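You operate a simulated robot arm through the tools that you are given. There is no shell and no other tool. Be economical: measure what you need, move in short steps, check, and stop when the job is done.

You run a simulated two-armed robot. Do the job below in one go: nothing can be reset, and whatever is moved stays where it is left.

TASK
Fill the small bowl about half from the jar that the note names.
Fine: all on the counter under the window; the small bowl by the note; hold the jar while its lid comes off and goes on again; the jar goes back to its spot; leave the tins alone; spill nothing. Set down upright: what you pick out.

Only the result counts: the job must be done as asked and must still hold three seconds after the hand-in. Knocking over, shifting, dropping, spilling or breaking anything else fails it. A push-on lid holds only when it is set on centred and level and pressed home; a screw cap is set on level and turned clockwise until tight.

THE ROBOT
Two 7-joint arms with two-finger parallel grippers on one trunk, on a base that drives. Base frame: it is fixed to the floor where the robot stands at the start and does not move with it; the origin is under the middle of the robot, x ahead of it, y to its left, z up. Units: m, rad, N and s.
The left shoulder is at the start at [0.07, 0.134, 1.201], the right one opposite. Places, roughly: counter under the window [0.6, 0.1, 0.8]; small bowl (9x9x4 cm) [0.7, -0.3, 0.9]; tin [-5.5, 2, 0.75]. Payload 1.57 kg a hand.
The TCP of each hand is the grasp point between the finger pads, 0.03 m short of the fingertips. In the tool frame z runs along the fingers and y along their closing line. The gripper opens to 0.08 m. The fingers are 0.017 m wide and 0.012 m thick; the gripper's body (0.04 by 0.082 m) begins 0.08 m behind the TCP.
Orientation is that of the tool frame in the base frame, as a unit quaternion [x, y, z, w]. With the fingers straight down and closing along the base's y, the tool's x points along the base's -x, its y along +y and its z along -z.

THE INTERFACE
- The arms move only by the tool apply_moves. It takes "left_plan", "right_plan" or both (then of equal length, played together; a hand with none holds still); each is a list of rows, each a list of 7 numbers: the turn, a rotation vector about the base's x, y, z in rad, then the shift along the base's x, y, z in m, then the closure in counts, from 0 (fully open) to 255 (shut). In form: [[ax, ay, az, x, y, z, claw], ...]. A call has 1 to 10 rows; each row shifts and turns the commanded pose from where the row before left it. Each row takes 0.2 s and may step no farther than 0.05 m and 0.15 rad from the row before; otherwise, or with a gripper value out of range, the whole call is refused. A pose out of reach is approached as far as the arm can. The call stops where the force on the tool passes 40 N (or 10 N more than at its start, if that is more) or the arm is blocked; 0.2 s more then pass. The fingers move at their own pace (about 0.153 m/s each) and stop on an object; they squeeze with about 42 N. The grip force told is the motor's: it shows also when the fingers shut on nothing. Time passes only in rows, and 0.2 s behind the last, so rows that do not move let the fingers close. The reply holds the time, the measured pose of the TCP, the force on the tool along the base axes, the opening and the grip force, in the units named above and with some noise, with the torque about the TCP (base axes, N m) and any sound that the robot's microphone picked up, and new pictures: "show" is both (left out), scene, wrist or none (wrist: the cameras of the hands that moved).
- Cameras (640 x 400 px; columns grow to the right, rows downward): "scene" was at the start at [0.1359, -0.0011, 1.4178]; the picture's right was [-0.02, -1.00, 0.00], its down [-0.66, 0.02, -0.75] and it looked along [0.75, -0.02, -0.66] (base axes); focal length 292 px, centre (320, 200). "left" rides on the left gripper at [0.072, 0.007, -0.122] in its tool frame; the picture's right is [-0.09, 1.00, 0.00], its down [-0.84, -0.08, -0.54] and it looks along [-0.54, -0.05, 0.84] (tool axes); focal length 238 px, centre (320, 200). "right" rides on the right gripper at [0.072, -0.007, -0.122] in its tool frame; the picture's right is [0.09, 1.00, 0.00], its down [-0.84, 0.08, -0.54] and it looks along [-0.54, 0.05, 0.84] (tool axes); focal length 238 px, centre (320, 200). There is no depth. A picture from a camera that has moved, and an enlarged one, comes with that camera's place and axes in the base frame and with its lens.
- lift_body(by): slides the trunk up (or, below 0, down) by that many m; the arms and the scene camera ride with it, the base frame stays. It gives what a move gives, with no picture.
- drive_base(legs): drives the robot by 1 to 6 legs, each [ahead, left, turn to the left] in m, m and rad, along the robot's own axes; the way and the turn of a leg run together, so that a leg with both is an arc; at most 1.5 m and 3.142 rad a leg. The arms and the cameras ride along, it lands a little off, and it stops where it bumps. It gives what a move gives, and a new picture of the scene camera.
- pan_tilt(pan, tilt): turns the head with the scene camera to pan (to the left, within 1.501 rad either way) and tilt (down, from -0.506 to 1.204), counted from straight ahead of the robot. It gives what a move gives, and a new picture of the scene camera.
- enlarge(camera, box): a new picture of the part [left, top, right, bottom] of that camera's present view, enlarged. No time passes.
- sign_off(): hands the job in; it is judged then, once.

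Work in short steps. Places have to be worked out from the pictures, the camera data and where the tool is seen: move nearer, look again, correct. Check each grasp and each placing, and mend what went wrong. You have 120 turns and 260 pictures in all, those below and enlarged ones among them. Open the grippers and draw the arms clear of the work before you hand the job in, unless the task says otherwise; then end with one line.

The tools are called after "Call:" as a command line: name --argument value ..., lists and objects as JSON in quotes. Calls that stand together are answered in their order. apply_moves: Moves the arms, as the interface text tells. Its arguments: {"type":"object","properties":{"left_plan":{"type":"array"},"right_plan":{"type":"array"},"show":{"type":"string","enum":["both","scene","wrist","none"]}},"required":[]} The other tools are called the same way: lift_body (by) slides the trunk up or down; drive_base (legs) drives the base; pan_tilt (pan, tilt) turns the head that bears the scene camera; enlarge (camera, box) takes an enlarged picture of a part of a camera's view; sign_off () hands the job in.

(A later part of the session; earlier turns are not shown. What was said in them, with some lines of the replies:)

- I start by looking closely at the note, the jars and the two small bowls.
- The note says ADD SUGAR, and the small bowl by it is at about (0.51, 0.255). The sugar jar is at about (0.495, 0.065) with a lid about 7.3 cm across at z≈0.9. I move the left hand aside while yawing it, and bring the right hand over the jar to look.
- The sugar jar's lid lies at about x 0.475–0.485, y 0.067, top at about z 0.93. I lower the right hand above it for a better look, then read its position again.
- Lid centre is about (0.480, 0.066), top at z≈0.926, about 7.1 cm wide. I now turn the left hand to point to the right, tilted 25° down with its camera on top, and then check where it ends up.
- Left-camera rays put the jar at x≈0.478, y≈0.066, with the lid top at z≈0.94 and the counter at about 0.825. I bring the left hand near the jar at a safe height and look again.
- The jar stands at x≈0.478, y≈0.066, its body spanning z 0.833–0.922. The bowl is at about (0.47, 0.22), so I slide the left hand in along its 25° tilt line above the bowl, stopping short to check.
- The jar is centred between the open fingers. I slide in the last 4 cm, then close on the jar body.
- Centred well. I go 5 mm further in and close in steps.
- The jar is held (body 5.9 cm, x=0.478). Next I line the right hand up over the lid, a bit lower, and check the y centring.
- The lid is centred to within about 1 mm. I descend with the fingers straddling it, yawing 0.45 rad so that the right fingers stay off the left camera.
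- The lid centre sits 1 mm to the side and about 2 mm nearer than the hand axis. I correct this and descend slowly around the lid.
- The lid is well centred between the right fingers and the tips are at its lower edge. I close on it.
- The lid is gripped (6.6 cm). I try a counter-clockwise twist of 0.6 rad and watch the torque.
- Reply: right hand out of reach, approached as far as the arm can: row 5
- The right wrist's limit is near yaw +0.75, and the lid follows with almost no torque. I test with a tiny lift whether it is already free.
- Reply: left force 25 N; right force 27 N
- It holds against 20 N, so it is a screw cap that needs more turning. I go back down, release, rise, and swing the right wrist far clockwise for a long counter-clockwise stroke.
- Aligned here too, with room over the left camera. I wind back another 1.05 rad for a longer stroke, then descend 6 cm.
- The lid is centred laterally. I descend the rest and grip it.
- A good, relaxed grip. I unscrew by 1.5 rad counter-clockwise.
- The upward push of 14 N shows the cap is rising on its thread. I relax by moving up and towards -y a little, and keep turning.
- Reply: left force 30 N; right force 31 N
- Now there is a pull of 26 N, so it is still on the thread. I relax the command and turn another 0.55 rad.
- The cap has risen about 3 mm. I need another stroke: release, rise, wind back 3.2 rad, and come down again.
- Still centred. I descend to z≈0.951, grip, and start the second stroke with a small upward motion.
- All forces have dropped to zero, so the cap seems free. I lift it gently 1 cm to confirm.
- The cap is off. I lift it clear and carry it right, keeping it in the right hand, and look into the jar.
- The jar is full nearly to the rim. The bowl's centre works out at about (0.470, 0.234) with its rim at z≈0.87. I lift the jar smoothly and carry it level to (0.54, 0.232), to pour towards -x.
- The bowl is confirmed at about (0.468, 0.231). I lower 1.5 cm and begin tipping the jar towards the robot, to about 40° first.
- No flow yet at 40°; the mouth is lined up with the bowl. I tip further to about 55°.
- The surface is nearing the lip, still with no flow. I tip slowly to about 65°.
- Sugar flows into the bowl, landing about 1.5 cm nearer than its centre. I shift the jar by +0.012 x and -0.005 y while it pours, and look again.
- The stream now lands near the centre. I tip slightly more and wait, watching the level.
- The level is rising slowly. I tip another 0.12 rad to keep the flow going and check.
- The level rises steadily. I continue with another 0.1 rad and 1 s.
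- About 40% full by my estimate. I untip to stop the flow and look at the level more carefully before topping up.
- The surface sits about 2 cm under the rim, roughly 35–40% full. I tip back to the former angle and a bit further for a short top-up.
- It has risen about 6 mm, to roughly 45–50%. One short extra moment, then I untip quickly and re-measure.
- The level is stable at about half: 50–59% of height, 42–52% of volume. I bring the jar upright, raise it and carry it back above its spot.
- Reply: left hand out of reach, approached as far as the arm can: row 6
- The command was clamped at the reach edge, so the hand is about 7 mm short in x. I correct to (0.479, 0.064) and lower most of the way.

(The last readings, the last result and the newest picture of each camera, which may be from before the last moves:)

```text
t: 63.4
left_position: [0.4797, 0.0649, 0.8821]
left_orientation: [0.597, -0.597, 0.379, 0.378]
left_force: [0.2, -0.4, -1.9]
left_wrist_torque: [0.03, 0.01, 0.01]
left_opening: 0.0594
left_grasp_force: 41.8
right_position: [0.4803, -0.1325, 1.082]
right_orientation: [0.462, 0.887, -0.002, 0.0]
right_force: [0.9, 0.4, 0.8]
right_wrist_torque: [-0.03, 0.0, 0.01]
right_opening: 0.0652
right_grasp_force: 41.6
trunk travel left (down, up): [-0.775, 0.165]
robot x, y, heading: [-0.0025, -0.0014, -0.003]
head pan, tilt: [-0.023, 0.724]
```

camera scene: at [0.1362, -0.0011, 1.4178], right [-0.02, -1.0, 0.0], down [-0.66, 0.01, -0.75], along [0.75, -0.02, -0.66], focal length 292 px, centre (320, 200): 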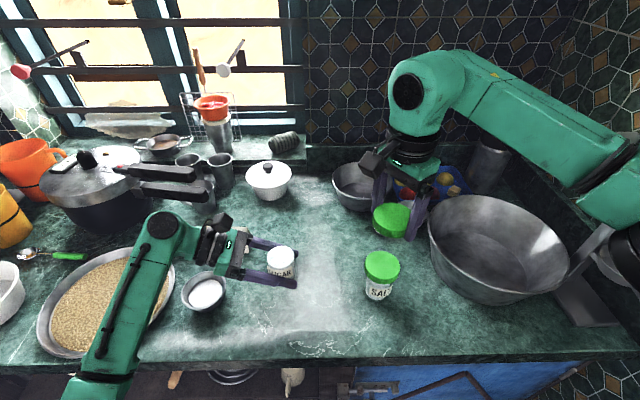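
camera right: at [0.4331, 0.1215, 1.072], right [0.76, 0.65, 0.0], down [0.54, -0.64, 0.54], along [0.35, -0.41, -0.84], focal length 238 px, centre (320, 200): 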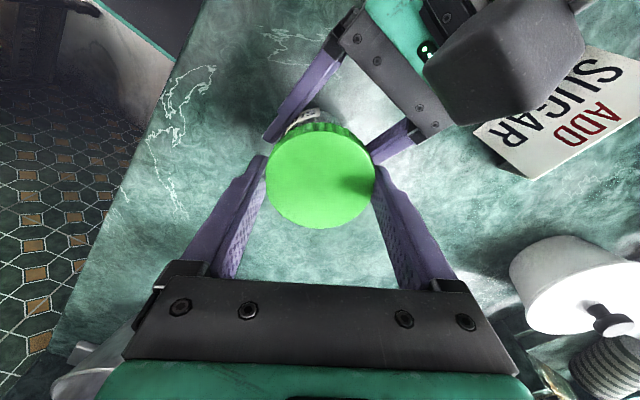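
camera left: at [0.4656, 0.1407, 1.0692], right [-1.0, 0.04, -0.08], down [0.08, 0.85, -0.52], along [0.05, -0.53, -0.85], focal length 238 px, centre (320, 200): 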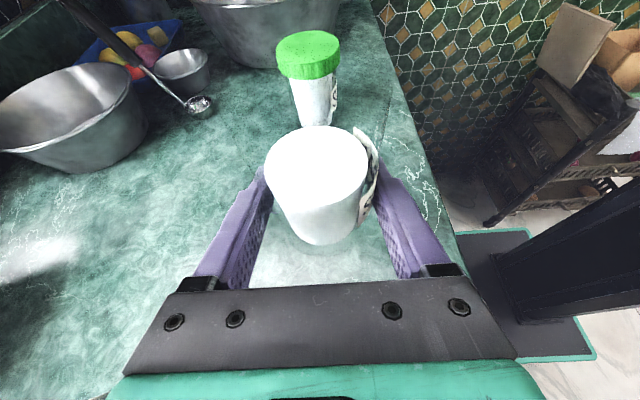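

Position matches. I lower the remaining 12 mm to touch the counter.

Call:
apply_moves --left_plan '[[0, 0, 0, 0, 0, -0.006, 255], [0, 0, 0, 0, 0, -0.005, 255], [0, 0, 0, 0, 0, -0.002, 255], [0, 0, 0, 0, 0, 0, 255]]' --show "none"

Call:
enlarge --camera "left" --box '[170, 0, 450, 250]'

```text
t: 64.4
left_position: [0.4795, 0.0647, 0.8704]
left_orientation: [-0.597, 0.598, -0.379, -0.378]
left_force: [0.1, 0.1, 1.9]
left_wrist_torque: [0.11, 0.01, 0.0]
left_opening: 0.059
left_grasp_force: 41.5
right_position: [0.4788, -0.1327, 1.0824]
right_orientation: [0.463, 0.887, -0.001, 0.0]
right_force: [0.8, 0.6, -1.0]
right_wrist_torque: [0.0, 0.02, -0.01]
right_opening: 0.0657
right_grasp_force: 42.1
trunk travel left (down, up): [-0.775, 0.165]
robot x, y, heading: [0.0033, 0.0034, 0.001]
head pan, tilt: [-0.023, 0.724]
```

```text
1.60 times, centred on (310, 125) of left
camera zoom: at [0.4733, 0.1431, 0.9871], right [-1.0, 0.04, -0.09], down [0.08, 0.85, -0.52], along [0.05, -0.53, -0.85], focal length 381 px, centre (336, 320)
```

zoom: 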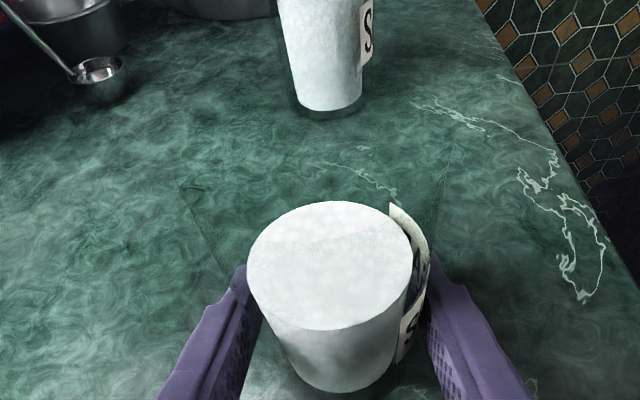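

The jar stands on its spot. Now I wind the right wrist (with the cap) counter-clockwise to yaw ≈+0.6 to get a long clockwise stroke, and carry it back over the jar.

Call:
apply_moves --right_plan '[[0, 0, 0.15, 0, 0, 0, 255], [0, 0, 0.15, 0, 0, 0, 255], [0, 0, 0.15, 0, 0, 0, 255], [0, 0, 0.15, 0, 0, 0, 255], [0, 0, 0.15, 0, 0, 0, 255], [0, 0, 0.15, 0, 0.04, 0, 255], [0, 0, 0.15, 0, 0.04, 0, 255], [0, 0, 0.15, 0, 0.04, 0, 255], [0, 0, 0.15, 0, 0.04, 0, 255], [0, 0, 0.15, 0, 0.04, 0, 255]]' --show "none"

Call:
apply_moves --right_plan '[[0, 0, 0.08, 0, 0, -0.03, 255], [0, 0, 0, 0, 0, -0.04, 255], [0, 0, 0, 0, 0, -0.03, 255], [0, 0, 0, 0, 0, 0, 255]]' --show "wrist"

Call:
enlarge --camera "left" --box '[170, 0, 450, 250]'

Call:
enlarge --camera "scene" --box '[220, 220, 348, 310]'

```text
t: 66.6
left_position: [0.4791, 0.0642, 0.8708]
left_orientation: [-0.596, 0.598, -0.379, -0.379]
left_force: [0.4, -0.1, 6.5]
left_wrist_torque: [0.14, 0.15, -0.03]
left_opening: 0.0592
left_grasp_force: 42.7
right_position: [0.4784, 0.0695, 1.0804]
right_orientation: [-0.267, 0.964, -0.002, 0.001]
right_force: [0.4, 0.3, -0.3]
right_wrist_torque: [-0.02, 0.0, -0.01]
right_opening: 0.0655
right_grasp_force: 41.5
trunk travel left (down, up): [-0.775, 0.165]
robot x, y, heading: [0.0058, 0.0007, -0.003]
head pan, tilt: [-0.023, 0.724]
```

```text
t: 67.6
left_position: [0.4808, 0.0651, 0.8697]
left_orientation: [0.598, -0.597, 0.379, 0.377]
left_force: [-1.1, 3.3, 5.1]
left_wrist_torque: [0.22, 0.17, -0.01]
left_opening: 0.0593
left_grasp_force: 42.0
right_position: [0.478, 0.0697, 0.9812]
right_orientation: [-0.304, 0.953, -0.001, 0.002]
right_force: [0.1, -0.5, -0.4]
right_wrist_torque: [0.01, 0.01, -0.03]
right_opening: 0.0656
right_grasp_force: 42.1
trunk travel left (down, up): [-0.775, 0.165]
robot x, y, heading: [-0.0001, -0.0001, -0.002]
head pan, tilt: [-0.023, 0.724]
camera right: at [0.4223, 0.0228, 1.1022], right [-0.65, 0.76, 0.0], down [0.64, 0.55, 0.54], along [0.41, 0.35, -0.84], focal length 238 px, centre (320, 200)
```

right: 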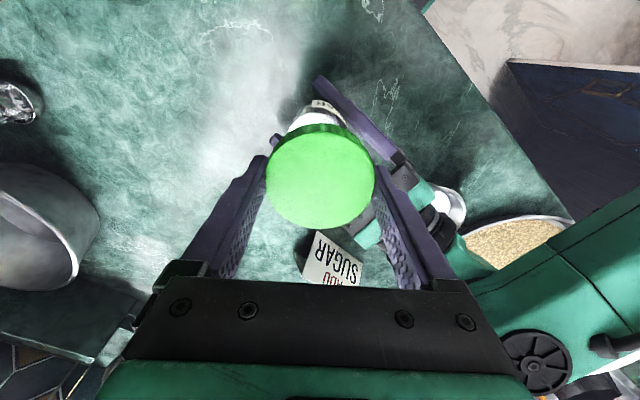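

```text
1.60 times, centred on (310, 125) of left
camera zoom: at [0.4725, 0.1438, 0.987], right [-1.0, 0.04, -0.09], down [0.08, 0.85, -0.52], along [0.05, -0.53, -0.85], focal length 381 px, centre (336, 320)
```

zoom: 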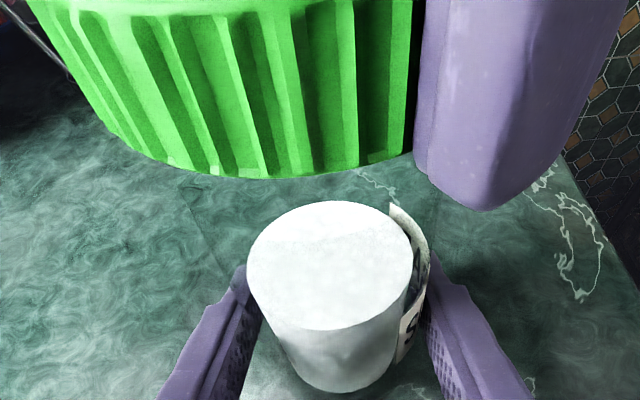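

```text
4.44 times, centred on (284, 265) of scene
camera zoom: at [0.1347, -0.0005, 1.418], right [-0.02, -1.0, 0.0], down [-0.66, 0.01, -0.75], along [0.75, -0.02, -0.66], focal length 1298 px, centre (480, -89)
```

zoom: 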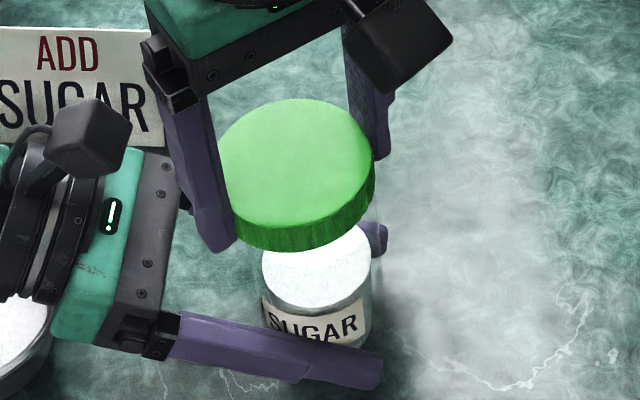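

The cap hangs level above the jar; the hand is about 3 mm off in y compared with when the cap came off. I correct and lower until it just touches.

Call:
apply_moves --right_plan '[[0, 0, 0, 0.0012, -0.003, 0, 255], [0, 0, 0, 0, 0, -0.01, 255], [0, 0, 0, 0, 0, -0.01, 255], [0, 0, 0, 0, 0, -0.004, 255], [0, 0, 0, 0, 0, -0.002, 255], [0, 0, 0, 0, 0, 0, 255]]' --show "none"

Call:
enlarge --camera "left" --box '[170, 0, 450, 250]'

```text
t: 69.0
left_position: [0.4797, 0.0645, 0.8701]
left_orientation: [-0.597, 0.598, -0.379, -0.378]
left_force: [0.0, 2.3, 5.2]
left_wrist_torque: [0.16, 0.11, -0.02]
left_opening: 0.0589
left_grasp_force: 42.0
right_position: [0.4786, 0.0649, 0.9558]
right_orientation: [-0.303, 0.953, -0.001, 0.001]
right_force: [0.0, -0.6, -0.1]
right_wrist_torque: [-0.01, 0.02, -0.02]
right_opening: 0.0657
right_grasp_force: 42.2
trunk travel left (down, up): [-0.775, 0.165]
robot x, y, heading: [-0.0009, -0.0023, -0.003]
head pan, tilt: [-0.023, 0.724]
```

```text
1.60 times, centred on (310, 125) of left
camera zoom: at [0.4726, 0.1435, 0.987], right [-1.0, 0.04, -0.09], down [0.08, 0.85, -0.52], along [0.05, -0.53, -0.85], focal length 381 px, centre (336, 320)
```

zoom: 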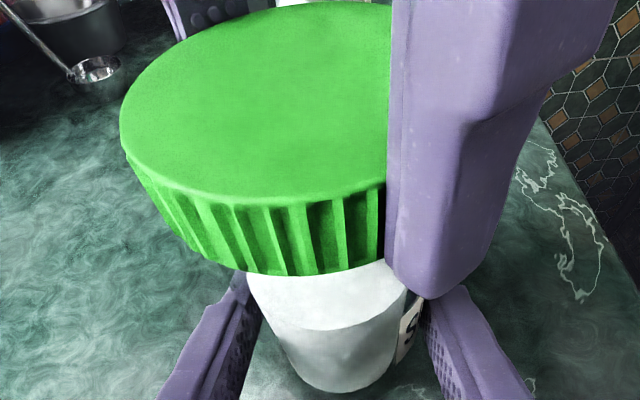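

No contact yet. I lower another 4 mm in small steps.

Call:
apply_moves --right_plan '[[0, 0, 0, 0.0005, 0.001, -0.0015, 255], [0, 0, 0, 0, 0, -0.0015, 255], [0, 0, 0, 0, 0, -0.001, 255], [0, 0, 0, 0, 0, 0, 255]]' --show "none"

```text
t: 70.0
left_position: [0.4785, 0.0645, 0.8705]
left_orientation: [-0.597, 0.598, -0.379, -0.379]
left_force: [-1.0, 1.5, 4.6]
left_wrist_torque: [0.17, 0.19, -0.02]
left_opening: 0.0588
left_grasp_force: 42.3
right_position: [0.48, 0.0654, 0.954]
right_orientation: [-0.304, 0.953, 0.0, 0.002]
right_force: [-0.3, 0.0, 0.4]
right_wrist_torque: [0.0, 0.02, -0.03]
right_opening: 0.0656
right_grasp_force: 41.8
trunk travel left (down, up): [-0.775, 0.165]
robot x, y, heading: [0.0014, 0.0002, -0.005]
head pan, tilt: [-0.023, 0.724]
```

Close to the thread start. I turn clockwise 1.5 rad with a slight downward feed.

Call:
apply_moves --right_plan '[[0, 0, -0.15, 0, 0, -0.001, 255], [0, 0, -0.15, 0, 0, -0.0005, 255], [0, 0, -0.15, 0, 0, -0.0003, 255], [0, 0, -0.15, 0, 0, -0.0003, 255], [0, 0, -0.15, 0, 0, -0.0003, 255], [0, 0, -0.15, 0, 0, -0.0003, 255], [0, 0, -0.15, 0, 0, -0.0003, 255], [0, 0, -0.15, 0, 0, -0.0003, 255], [0, 0, -0.15, 0, 0, -0.0003, 255], [0, 0, -0.15, 0, 0, -0.0003, 255]]' --show "none"

Call:
enlarge --camera "left" --box '[170, 0, 450, 250]'

```text
t: 72.2
left_position: [0.4805, 0.0639, 0.8698]
left_orientation: [-0.596, 0.599, -0.378, -0.379]
left_force: [16.3, -14.1, -0.5]
left_wrist_torque: [0.93, 0.71, 0.04]
left_opening: 0.0596
left_grasp_force: 42.2
right_position: [0.4796, 0.0662, 0.9491]
right_orientation: [0.427, 0.904, 0.001, -0.001]
right_force: [-14.0, 15.4, 6.3]
right_wrist_torque: [0.2, 0.2, 0.01]
right_opening: 0.0652
right_grasp_force: 42.3
trunk travel left (down, up): [-0.775, 0.165]
robot x, y, heading: [-0.001, 0.0026, 0.0]
head pan, tilt: [-0.023, 0.724]
```

```text
1.60 times, centred on (310, 125) of left
camera zoom: at [0.473, 0.1431, 0.9869], right [-1.0, 0.04, -0.09], down [0.08, 0.85, -0.52], along [0.05, -0.53, -0.85], focal length 381 px, centre (336, 320)
```

zoom: 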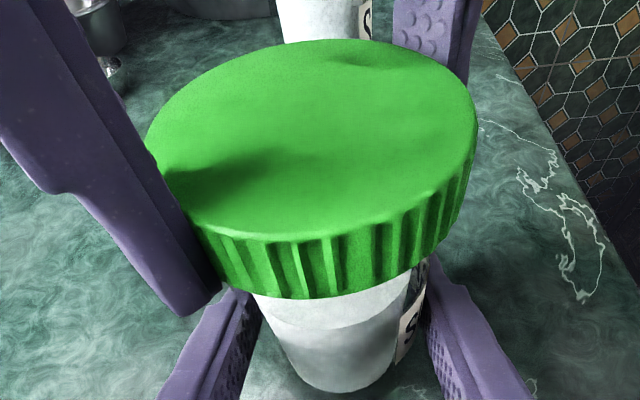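

It has gone down about 5 mm and is engaged, with a lateral strain of about 20 N. I relieve it by shifting (-2.5, +2.5 mm) and keep turning clockwise.

Call:
apply_moves --right_plan '[[0, 0, 0, -0.0025, 0.0028, 0, 255], [0, 0, -0.15, 0, 0, -0.0002, 255], [0, 0, -0.15, 0, 0, -0.0002, 255], [0, 0, -0.15, 0, 0, -0.0002, 255], [0, 0, -0.15, 0, 0, -0.0002, 255], [0, 0, -0.15, 0, 0, -0.0002, 255]]' --show "none"

```text
t: 73.6
left_position: [0.4797, 0.0645, 0.8701]
left_orientation: [-0.598, 0.598, -0.378, -0.377]
left_force: [2.3, 2.6, -2.8]
left_wrist_torque: [-0.75, -0.57, 0.17]
left_opening: 0.0591
left_grasp_force: 41.7
right_position: [0.4788, 0.0674, 0.9492]
right_orientation: [0.73, 0.683, 0.002, 0.0]
right_force: [7.4, -5.0, 29.2]
right_wrist_torque: [-0.16, 0.1, -0.02]
right_opening: 0.0658
right_grasp_force: 41.9
trunk travel left (down, up): [-0.775, 0.165]
robot x, y, heading: [-0.0006, -0.002, 0.004]
head pan, tilt: [-0.023, 0.724]
```

The push is 29 N upward, so my feed outruns the thread. I back off 3 mm and go on turning.

Call:
apply_moves --right_plan '[[0, 0, 0, 0.001, -0.001, 0.004, 255], [0, 0, -0.15, 0, 0, 0, 255], [0, 0, -0.15, 0, 0, 0, 255], [0, 0, -0.15, 0, 0, -0.0002, 255], [0, 0, -0.15, 0, 0, -0.0002, 255], [0, 0, -0.15, 0, 0, -0.0002, 255]]' --show "none"

Call:
enlarge --camera "left" --box '[170, 0, 450, 250]'

```text
t: 75.0
left_position: [0.4802, 0.0647, 0.8692]
left_orientation: [-0.597, 0.598, -0.379, -0.378]
left_force: [-15.4, 0.7, 17.2]
left_wrist_torque: [0.17, -0.71, 0.02]
left_opening: 0.0593
left_grasp_force: 42.0
right_position: [0.48, 0.0661, 0.95]
right_orientation: [0.929, 0.37, -0.001, 0.002]
right_force: [16.8, -0.6, -18.4]
right_wrist_torque: [-0.12, -0.56, 0.0]
right_opening: 0.0656
right_grasp_force: 42.3
trunk travel left (down, up): [-0.775, 0.165]
robot x, y, heading: [0.0005, 0.0001, -0.002]
head pan, tilt: [-0.023, 0.724]
```

```text
1.60 times, centred on (310, 125) of left
camera zoom: at [0.4733, 0.143, 0.987], right [-1.0, 0.04, -0.08], down [0.08, 0.85, -0.53], along [0.05, -0.53, -0.85], focal length 381 px, centre (336, 320)
```

zoom: 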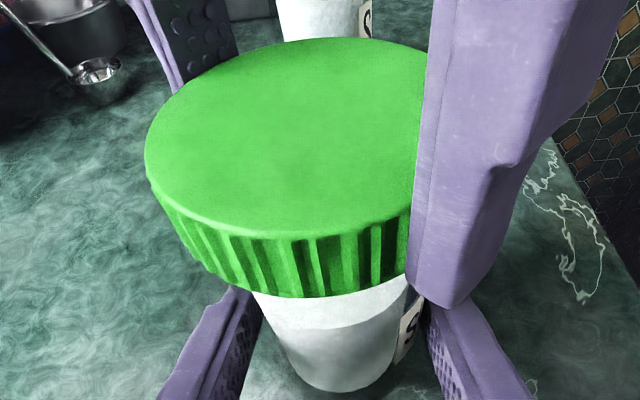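

The cap is on the thread, about 2 mm above its fully closed height. I relax, release, rise, wind back counter-clockwise, and regrip for another clockwise stroke.

Call:
apply_moves --right_plan '[[0, 0, 0, 0.002, 0, -0.003, 255], [0, 0, 0, 0, 0, 0, 0], [0, 0, 0, 0, 0, 0, 0], [0, 0, 0, 0, 0, 0.03, 0], [0, 0, 0.15, -0.002, 0, 0.02, 0], [0, 0, 0.15, 0, 0, 0, 0], [0, 0, 0.15, 0, 0, 0, 0], [0, 0, 0.15, 0, 0, 0, 0], [0, 0, 0.15, 0, 0, 0, 0], [0, 0, 0.15, 0, 0, 0, 0]]' --show "none"

Call:
apply_moves --right_plan '[[0, 0, 0.15, 0, 0, 0, 0], [0, 0, 0.15, 0, 0, 0, 0], [0, 0, 0.15, 0, 0, 0, 0], [0, 0, 0.15, 0, 0, 0, 0], [0, 0, 0.15, 0, 0, 0, 0], [0, 0, 0.15, 0, 0, 0, 0], [0, 0, 0.15, 0, 0, 0, 0], [0, 0, 0.15, 0, 0, 0, 0], [0, 0, 0.15, 0, 0, 0, 0], [0, 0, 0.15, 0, 0, 0, 0]]' --show "none"

Call:
apply_moves --right_plan '[[0, 0, 0.15, 0, 0, 0, 0], [0, 0, 0.15, 0, 0, 0, 0], [0, 0, 0.15, 0, 0, 0, 0], [0, 0, 0.12, 0, 0, 0, 0], [0, 0, 0, 0, 0, -0.02, 0], [0, 0, 0, 0, 0, 0, 0]]' --show "wrist"

```text
t: 77.2
left_position: [0.481, 0.0637, 0.8698]
left_orientation: [-0.597, 0.598, -0.379, -0.379]
left_force: [2.8, 1.6, 6.0]
left_wrist_torque: [-0.01, 0.1, -0.09]
left_opening: 0.0592
left_grasp_force: 42.1
right_position: [0.4798, 0.0674, 0.9989]
right_orientation: [0.674, 0.739, -0.001, 0.0]
right_force: [0.2, -0.1, 0.3]
right_wrist_torque: [0.0, -0.01, 0.02]
right_opening: 0.0798
right_grasp_force: 0.1
trunk travel left (down, up): [-0.775, 0.165]
robot x, y, heading: [-0.0009, -0.0008, 0.003]
head pan, tilt: [-0.023, 0.724]
```

```text
t: 79.4
left_position: [0.4812, 0.0648, 0.869]
left_orientation: [-0.597, 0.597, -0.379, -0.377]
left_force: [0.8, 0.5, 3.8]
left_wrist_torque: [-0.06, 0.07, -0.01]
left_opening: 0.0592
left_grasp_force: 41.3
right_position: [0.4794, 0.0674, 0.9972]
right_orientation: [-0.01, 1.0, -0.001, 0.001]
right_force: [-0.4, 0.6, 0.8]
right_wrist_torque: [-0.03, 0.0, 0.01]
right_opening: 0.0799
right_grasp_force: 0.1
trunk travel left (down, up): [-0.775, 0.165]
robot x, y, heading: [-0.0026, 0.0017, -0.003]
head pan, tilt: [-0.023, 0.724]
```

```text
t: 80.8
left_position: [0.4814, 0.0644, 0.8696]
left_orientation: [0.598, -0.597, 0.379, 0.377]
left_force: [0.1, -0.2, 2.3]
left_wrist_torque: [-0.05, 0.1, 0.05]
left_opening: 0.059
left_grasp_force: 42.1
right_position: [0.4786, 0.0684, 0.9778]
right_orientation: [-0.29, 0.957, 0.0, 0.001]
right_force: [0.4, -0.2, -0.1]
right_wrist_torque: [0.0, 0.02, 0.04]
right_opening: 0.08
right_grasp_force: 0.0
trunk travel left (down, up): [-0.775, 0.165]
robot x, y, heading: [-0.0004, 0.0014, 0.001]
head pan, tilt: [-0.023, 0.724]
camera right: at [0.4225, 0.0218, 1.0997], right [-0.63, 0.78, 0.0], down [0.65, 0.53, 0.54], along [0.42, 0.34, -0.84], focal length 238 px, centre (320, 200)
```

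right: 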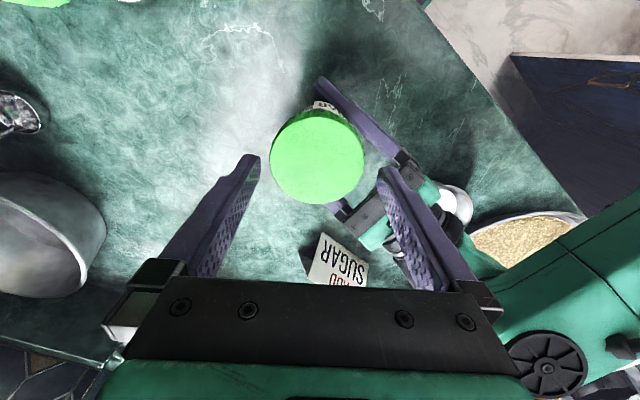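

The lid lies about 2 mm to the side. I shift by (+1.5, -1.5 mm), descend, and grip.

Call:
apply_moves --right_plan '[[0, 0, 0, 0.0015, -0.0015, -0.01, 0], [0, 0, 0, 0, 0, -0.01, 0], [0, 0, 0, 0, 0, -0.01, 0], [0, 0, 0, 0, 0, 0, 30], [0, 0, 0, 0, 0, 0, 45], [0, 0, 0, 0, 0, 0, 60], [0, 0, 0, 0, 0, 0, 255], [0, 0, 0, 0, 0, 0, 255]]' --show "none"

Call:
apply_moves --right_plan '[[0, 0, -0.15, 0, 0, 0, 255], [0, 0, -0.15, 0, 0, -0.0002, 255], [0, 0, -0.15, 0, 0, -0.0002, 255], [0, 0, -0.15, 0, 0, -0.0002, 255], [0, 0, -0.15, 0, 0, -0.0002, 255], [0, 0, -0.15, 0, 0, -0.0002, 255], [0, 0, -0.15, 0, 0, -0.0002, 255]]' --show "none"

```text
t: 82.6
left_position: [0.4817, 0.0638, 0.8691]
left_orientation: [0.598, -0.597, 0.38, 0.377]
left_force: [1.5, -3.4, 1.6]
left_wrist_torque: [0.19, 0.23, -0.01]
left_opening: 0.0591
left_grasp_force: 42.7
right_position: [0.4806, 0.0663, 0.9475]
right_orientation: [-0.29, 0.957, 0.0, 0.001]
right_force: [-3.4, 3.1, -1.4]
right_wrist_torque: [0.05, 0.03, 0.01]
right_opening: 0.0654
right_grasp_force: 42.2
trunk travel left (down, up): [-0.775, 0.165]
robot x, y, heading: [0.0028, 0.0036, 0.003]
head pan, tilt: [-0.023, 0.724]
```

```text
t: 84.2
left_position: [0.4791, 0.0647, 0.871]
left_orientation: [0.598, -0.597, 0.379, 0.377]
left_force: [14.2, -5.5, -3.0]
left_wrist_torque: [0.12, 0.77, 0.01]
left_opening: 0.059
left_grasp_force: 42.1
right_position: [0.4809, 0.0661, 0.9464]
right_orientation: [0.23, 0.973, 0.001, 0.0]
right_force: [-12.6, 5.7, 6.0]
right_wrist_torque: [0.17, 0.19, 0.02]
right_opening: 0.0654
right_grasp_force: 42.1
trunk travel left (down, up): [-0.775, 0.165]
robot x, y, heading: [0.0021, 0.002, 0.004]
head pan, tilt: [-0.023, 0.724]
```

Turning smoothly. I relieve the lateral strain by (-2, +1 mm) and go on clockwise.

Call:
apply_moves --right_plan '[[0, 0, -0.1, -0.002, 0.001, 0.0005, 255], [0, 0, -0.15, 0, 0, 0, 255], [0, 0, -0.15, 0, 0, 0, 255], [0, 0, -0.15, 0, 0, -0.0002, 255], [0, 0, -0.15, 0, 0, -0.0002, 255], [0, 0, -0.15, 0, 0, -0.0002, 255], [0, 0, -0.15, 0, 0, -0.0002, 255]]' --show "none"

Call:
enlarge --camera "left" --box '[170, 0, 450, 250]'

```text
t: 85.8
left_position: [0.4795, 0.0641, 0.869]
left_orientation: [-0.598, 0.598, -0.378, -0.378]
left_force: [-4.5, -0.1, 2.8]
left_wrist_torque: [-0.03, -0.29, -0.39]
left_opening: 0.0581
left_grasp_force: 41.2
right_position: [0.4807, 0.0658, 0.948]
right_orientation: [0.668, 0.744, -0.001, 0.0]
right_force: [5.0, -2.2, -0.3]
right_wrist_torque: [-0.22, 0.02, 0.41]
right_opening: 0.0655
right_grasp_force: 42.8
trunk travel left (down, up): [-0.775, 0.165]
robot x, y, heading: [0.001, 0.0022, -0.0]
head pan, tilt: [-0.023, 0.724]
```

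```text
1.60 times, centred on (310, 125) of left
camera zoom: at [0.473, 0.143, 0.9865], right [-1.0, 0.04, -0.08], down [0.08, 0.85, -0.52], along [0.05, -0.53, -0.85], focal length 381 px, centre (336, 320)
```

zoom: 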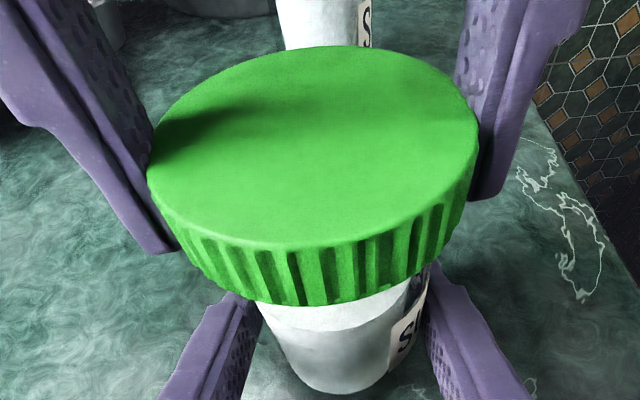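

The torque has jumped to 0.41 N m and the cap sits at its original height: it is tight. I give one small extra nudge to confirm.

Call:
apply_moves --right_plan '[[0, 0, -0.05, 0, 0, 0, 255], [0, 0, 0, 0, 0, 0, 255]]' --show "none"

Call:
enlarge --camera "left" --box '[170, 0, 450, 250]'

```text
t: 86.4
left_position: [0.4795, 0.065, 0.8701]
left_orientation: [-0.597, 0.598, -0.378, -0.378]
left_force: [-6.1, -1.0, -0.4]
left_wrist_torque: [-0.05, -0.46, -0.14]
left_opening: 0.0576
left_grasp_force: 42.7
right_position: [0.4802, 0.0677, 0.9463]
right_orientation: [0.686, 0.727, 0.0, -0.001]
right_force: [6.5, 0.8, 1.0]
right_wrist_torque: [0.03, -0.09, 0.18]
right_opening: 0.0653
right_grasp_force: 42.2
trunk travel left (down, up): [-0.775, 0.165]
robot x, y, heading: [-0.0023, 0.0021, 0.003]
head pan, tilt: [-0.023, 0.724]
```

```text
1.60 times, centred on (310, 125) of left
camera zoom: at [0.4731, 0.1432, 0.9863], right [-1.0, 0.04, -0.08], down [0.08, 0.85, -0.52], along [0.05, -0.53, -0.85], focal length 381 px, centre (336, 320)
```

zoom: 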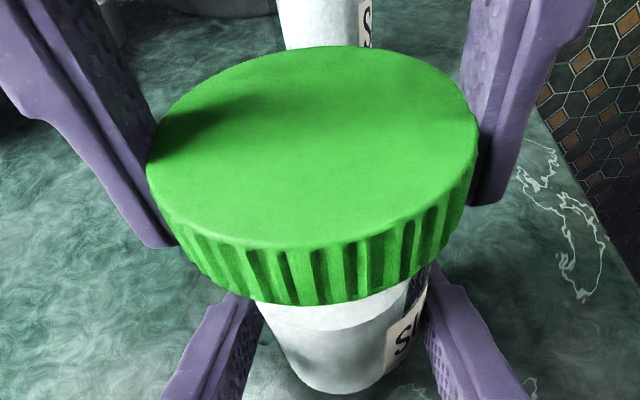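

The jar now turns with the cap in the left hand, so the cap is fully tight. I open the right hand, rise and move it away.

Call:
apply_moves --right_plan '[[0, 0, 0, 0.001, 0, 0, 255], [0, 0, 0, 0, 0, 0, 0], [0, 0, 0, 0, 0, 0, 0], [0, 0, 0, 0, 0, 0.02, 0], [0, 0, 0, 0, 0, 0.04, 0], [0, 0, 0, 0, 0, 0.04, 0], [0, 0, 0, 0, -0.03, 0.04, 0], [0, 0, 0, 0, -0.05, 0.04, 0], [0, 0, 0, 0, -0.05, 0, 0], [0, 0, 0, 0, -0.05, 0, 0]]' --show "scene"

Call:
enlarge --camera "left" --box '[170, 0, 450, 250]'

```text
refused: row 8 steps farther than a row can; nothing moved
```

```text
1.60 times, centred on (310, 125) of left
camera zoom: at [0.4731, 0.1432, 0.9863], right [-1.0, 0.04, -0.08], down [0.08, 0.85, -0.52], along [0.05, -0.53, -0.85], focal length 381 px, centre (336, 320)
```

zoom: 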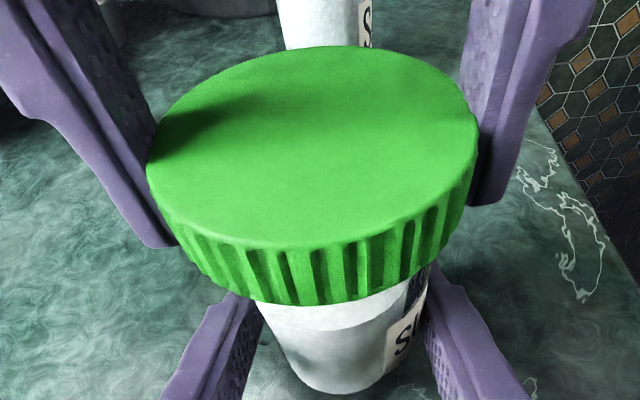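

One row was too long; I repeat with shorter steps.

Call:
apply_moves --right_plan '[[0, 0, 0, 0.001, 0, 0, 255], [0, 0, 0, 0, 0, 0, 0], [0, 0, 0, 0, 0, 0, 0], [0, 0, 0, 0, 0, 0.02, 0], [0, 0, 0, 0, 0, 0.04, 0], [0, 0, 0, 0, 0, 0.045, 0], [0, 0, 0, 0, -0.03, 0.03, 0], [0, 0, 0, 0, -0.045, 0, 0], [0, 0, 0, 0, -0.045, 0, 0], [0, 0, 0, 0, -0.045, 0, 0]]' --show "scene"

Call:
enlarge --camera "left" --box '[170, 0, 450, 250]'

```text
t: 88.6
left_position: [0.4802, 0.0625, 0.869]
left_orientation: [-0.598, 0.599, -0.377, -0.377]
left_force: [0.1, 0.4, -0.7]
left_wrist_torque: [0.01, -0.01, 0.02]
left_opening: 0.0572
left_grasp_force: 41.4
right_position: [0.4811, -0.1041, 1.0793]
right_orientation: [0.686, 0.728, 0.0, 0.0]
right_force: [-0.1, -0.9, 0.5]
right_wrist_torque: [0.04, 0.0, 0.04]
right_opening: 0.0798
right_grasp_force: 0.1
trunk travel left (down, up): [-0.775, 0.165]
robot x, y, heading: [-0.0004, -0.0005, -0.002]
head pan, tilt: [-0.023, 0.724]
camera scene: at [0.1356, -0.004, 1.4179], right [-0.02, -1.0, 0.0], down [-0.66, 0.02, -0.75], along [0.75, -0.02, -0.66], focal length 292 px, centre (320, 200)
```

scene: 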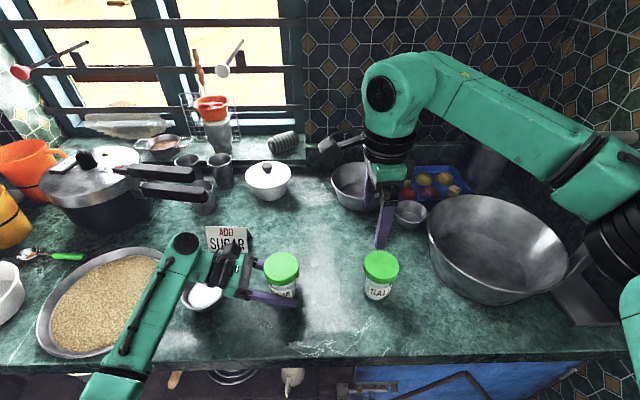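

```text
1.60 times, centred on (310, 125) of left
camera zoom: at [0.473, 0.1413, 0.987], right [-1.0, 0.04, -0.08], down [0.08, 0.85, -0.52], along [0.05, -0.53, -0.85], focal length 381 px, centre (336, 320)
```

zoom: 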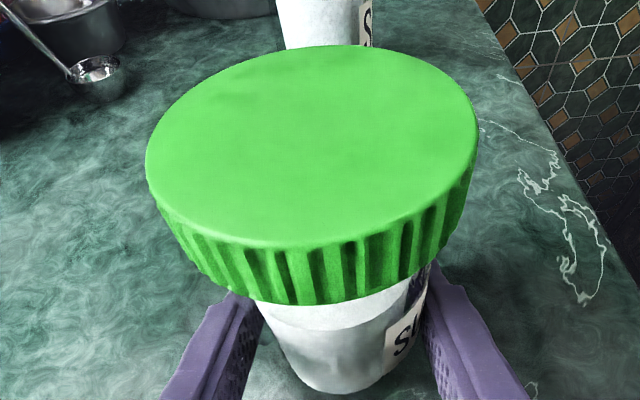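

The jar stands capped on its spot. I open the left hand and back it out along the same tilted line above the bowl.

Call:
apply_moves --left_plan '[[0, 0, 0, 0, 0, 0, 120], [0, 0, 0, 0, 0, 0, 60], [0, 0, 0, 0, 0, 0, 0], [0, 0, 0, 0, 0, 0, 0], [0, 0, 0, 0, 0.02, 0.0093, 0], [0, 0, 0, 0, 0.0335, 0.0156, 0], [0, 0, 0, 0, 0.0335, 0.0156, 0], [0, 0, 0, 0, 0.0335, 0.018, 0], [0, 0, 0, 0, 0.01, 0.04, 0], [0, 0, 0, 0, 0.02, 0.045, 0]]' --show "both"

```text
t: 90.8
left_position: [0.4812, 0.2171, 1.0179]
left_orientation: [-0.597, 0.598, -0.379, -0.378]
left_force: [0.3, 0.0, 0.5]
left_wrist_torque: [-0.01, -0.03, 0.0]
left_opening: 0.08
left_grasp_force: 0.1
right_position: [0.4808, -0.1018, 1.0793]
right_orientation: [0.686, 0.728, -0.001, 0.001]
right_force: [-0.5, -0.5, -0.3]
right_wrist_torque: [-0.01, -0.02, 0.01]
right_opening: 0.0802
right_grasp_force: 0.1
trunk travel left (down, up): [-0.775, 0.165]
robot x, y, heading: [-0.0012, 0.0009, 0.0]
head pan, tilt: [-0.023, 0.724]
camera scene: at [0.1354, -0.0007, 1.4178], right [-0.02, -1.0, 0.0], down [-0.66, 0.01, -0.75], along [0.75, -0.02, -0.66], focal length 292 px, centre (320, 200)
camera left: at [0.4742, 0.2966, 1.135], right [-1.0, 0.04, -0.08], down [0.08, 0.85, -0.53], along [0.05, -0.53, -0.85], focal length 238 px, centre (320, 200)
```

scene: 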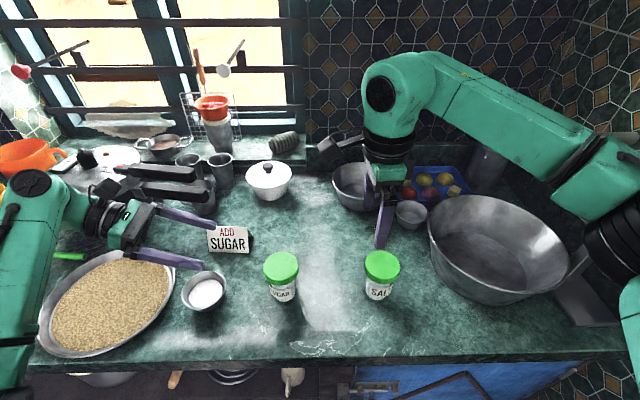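
left: 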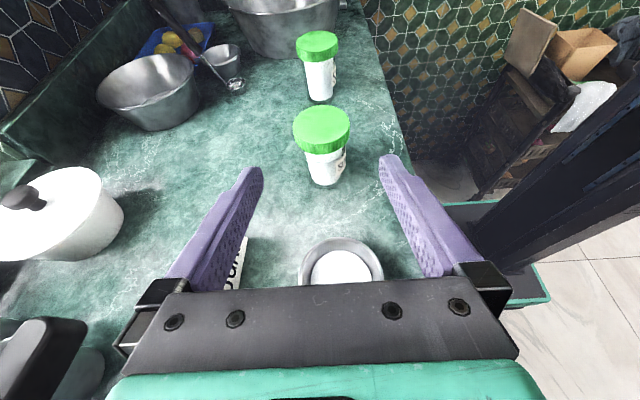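

The jar is back at the same image spot, upright and closed. I draw both arms further away and take a final close look at the bowl and counter.

Call:
apply_moves --left_plan '[[0, 0, 0, 0, 0.03, 0.03, 0], [0, 0, 0, 0, 0.03, 0.035, 0], [0, 0, 0, 0, 0.03, 0.035, 0]]' --right_plan '[[0, 0, 0, 0, -0.01, 0.04, 0], [0, 0, 0, 0, -0.01, 0.04, 0], [0, 0, 0, 0, -0.01, 0.04, 0]]' --show "none"

Call:
enlarge --camera "scene" --box '[170, 220, 298, 320]'

Call:
enlarge --camera "scene" --box '[170, 260, 234, 320]'

```text
t: 91.6
left_position: [0.4786, 0.3094, 1.1127]
left_orientation: [-0.596, 0.598, -0.379, -0.378]
left_force: [-0.4, 0.4, -0.4]
left_wrist_torque: [0.04, 0.01, 0.01]
left_opening: 0.08
left_grasp_force: 0.0
right_position: [0.478, -0.1282, 1.1987]
right_orientation: [0.686, 0.728, -0.001, 0.001]
right_force: [-0.1, -0.8, -0.1]
right_wrist_torque: [0.01, 0.0, 0.01]
right_opening: 0.0801
right_grasp_force: 0.0
trunk travel left (down, up): [-0.775, 0.165]
robot x, y, heading: [-0.0009, 0.0024, -0.002]
head pan, tilt: [-0.023, 0.724]
```

```text
4.00 times, centred on (234, 270) of scene
camera zoom: at [0.1344, -0.0006, 1.4179], right [-0.02, -1.0, 0.0], down [-0.66, 0.01, -0.75], along [0.75, -0.02, -0.66], focal length 1168 px, centre (664, -80)
```

zoom: 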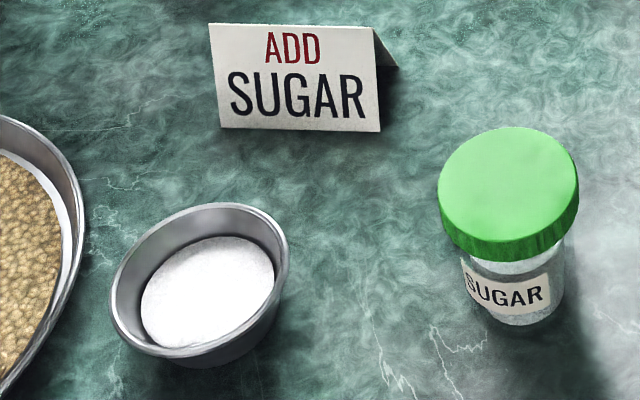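

```text
6.67 times, centred on (202, 290) of scene
camera zoom: at [0.1344, -0.0006, 1.4179], right [-0.02, -1.0, 0.0], down [-0.66, 0.01, -0.75], along [0.75, -0.02, -0.66], focal length 1947 px, centre (1107, -400)
```

zoom: 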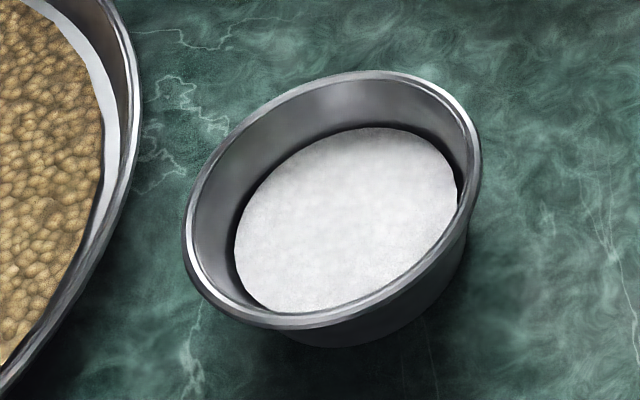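

The bowl is about half full, the counter is clean, and the jar is closed and upright on its spot with both hands open and clear. I hand in.

Call:
sign_off

```text
The job is handed in.
```

The small bowl by the note is about half full of sugar. The sugar jar's cap is screwed tight again and the jar stands upright back on its spot, turned slightly. I saw no spills, and the tins were left alone.
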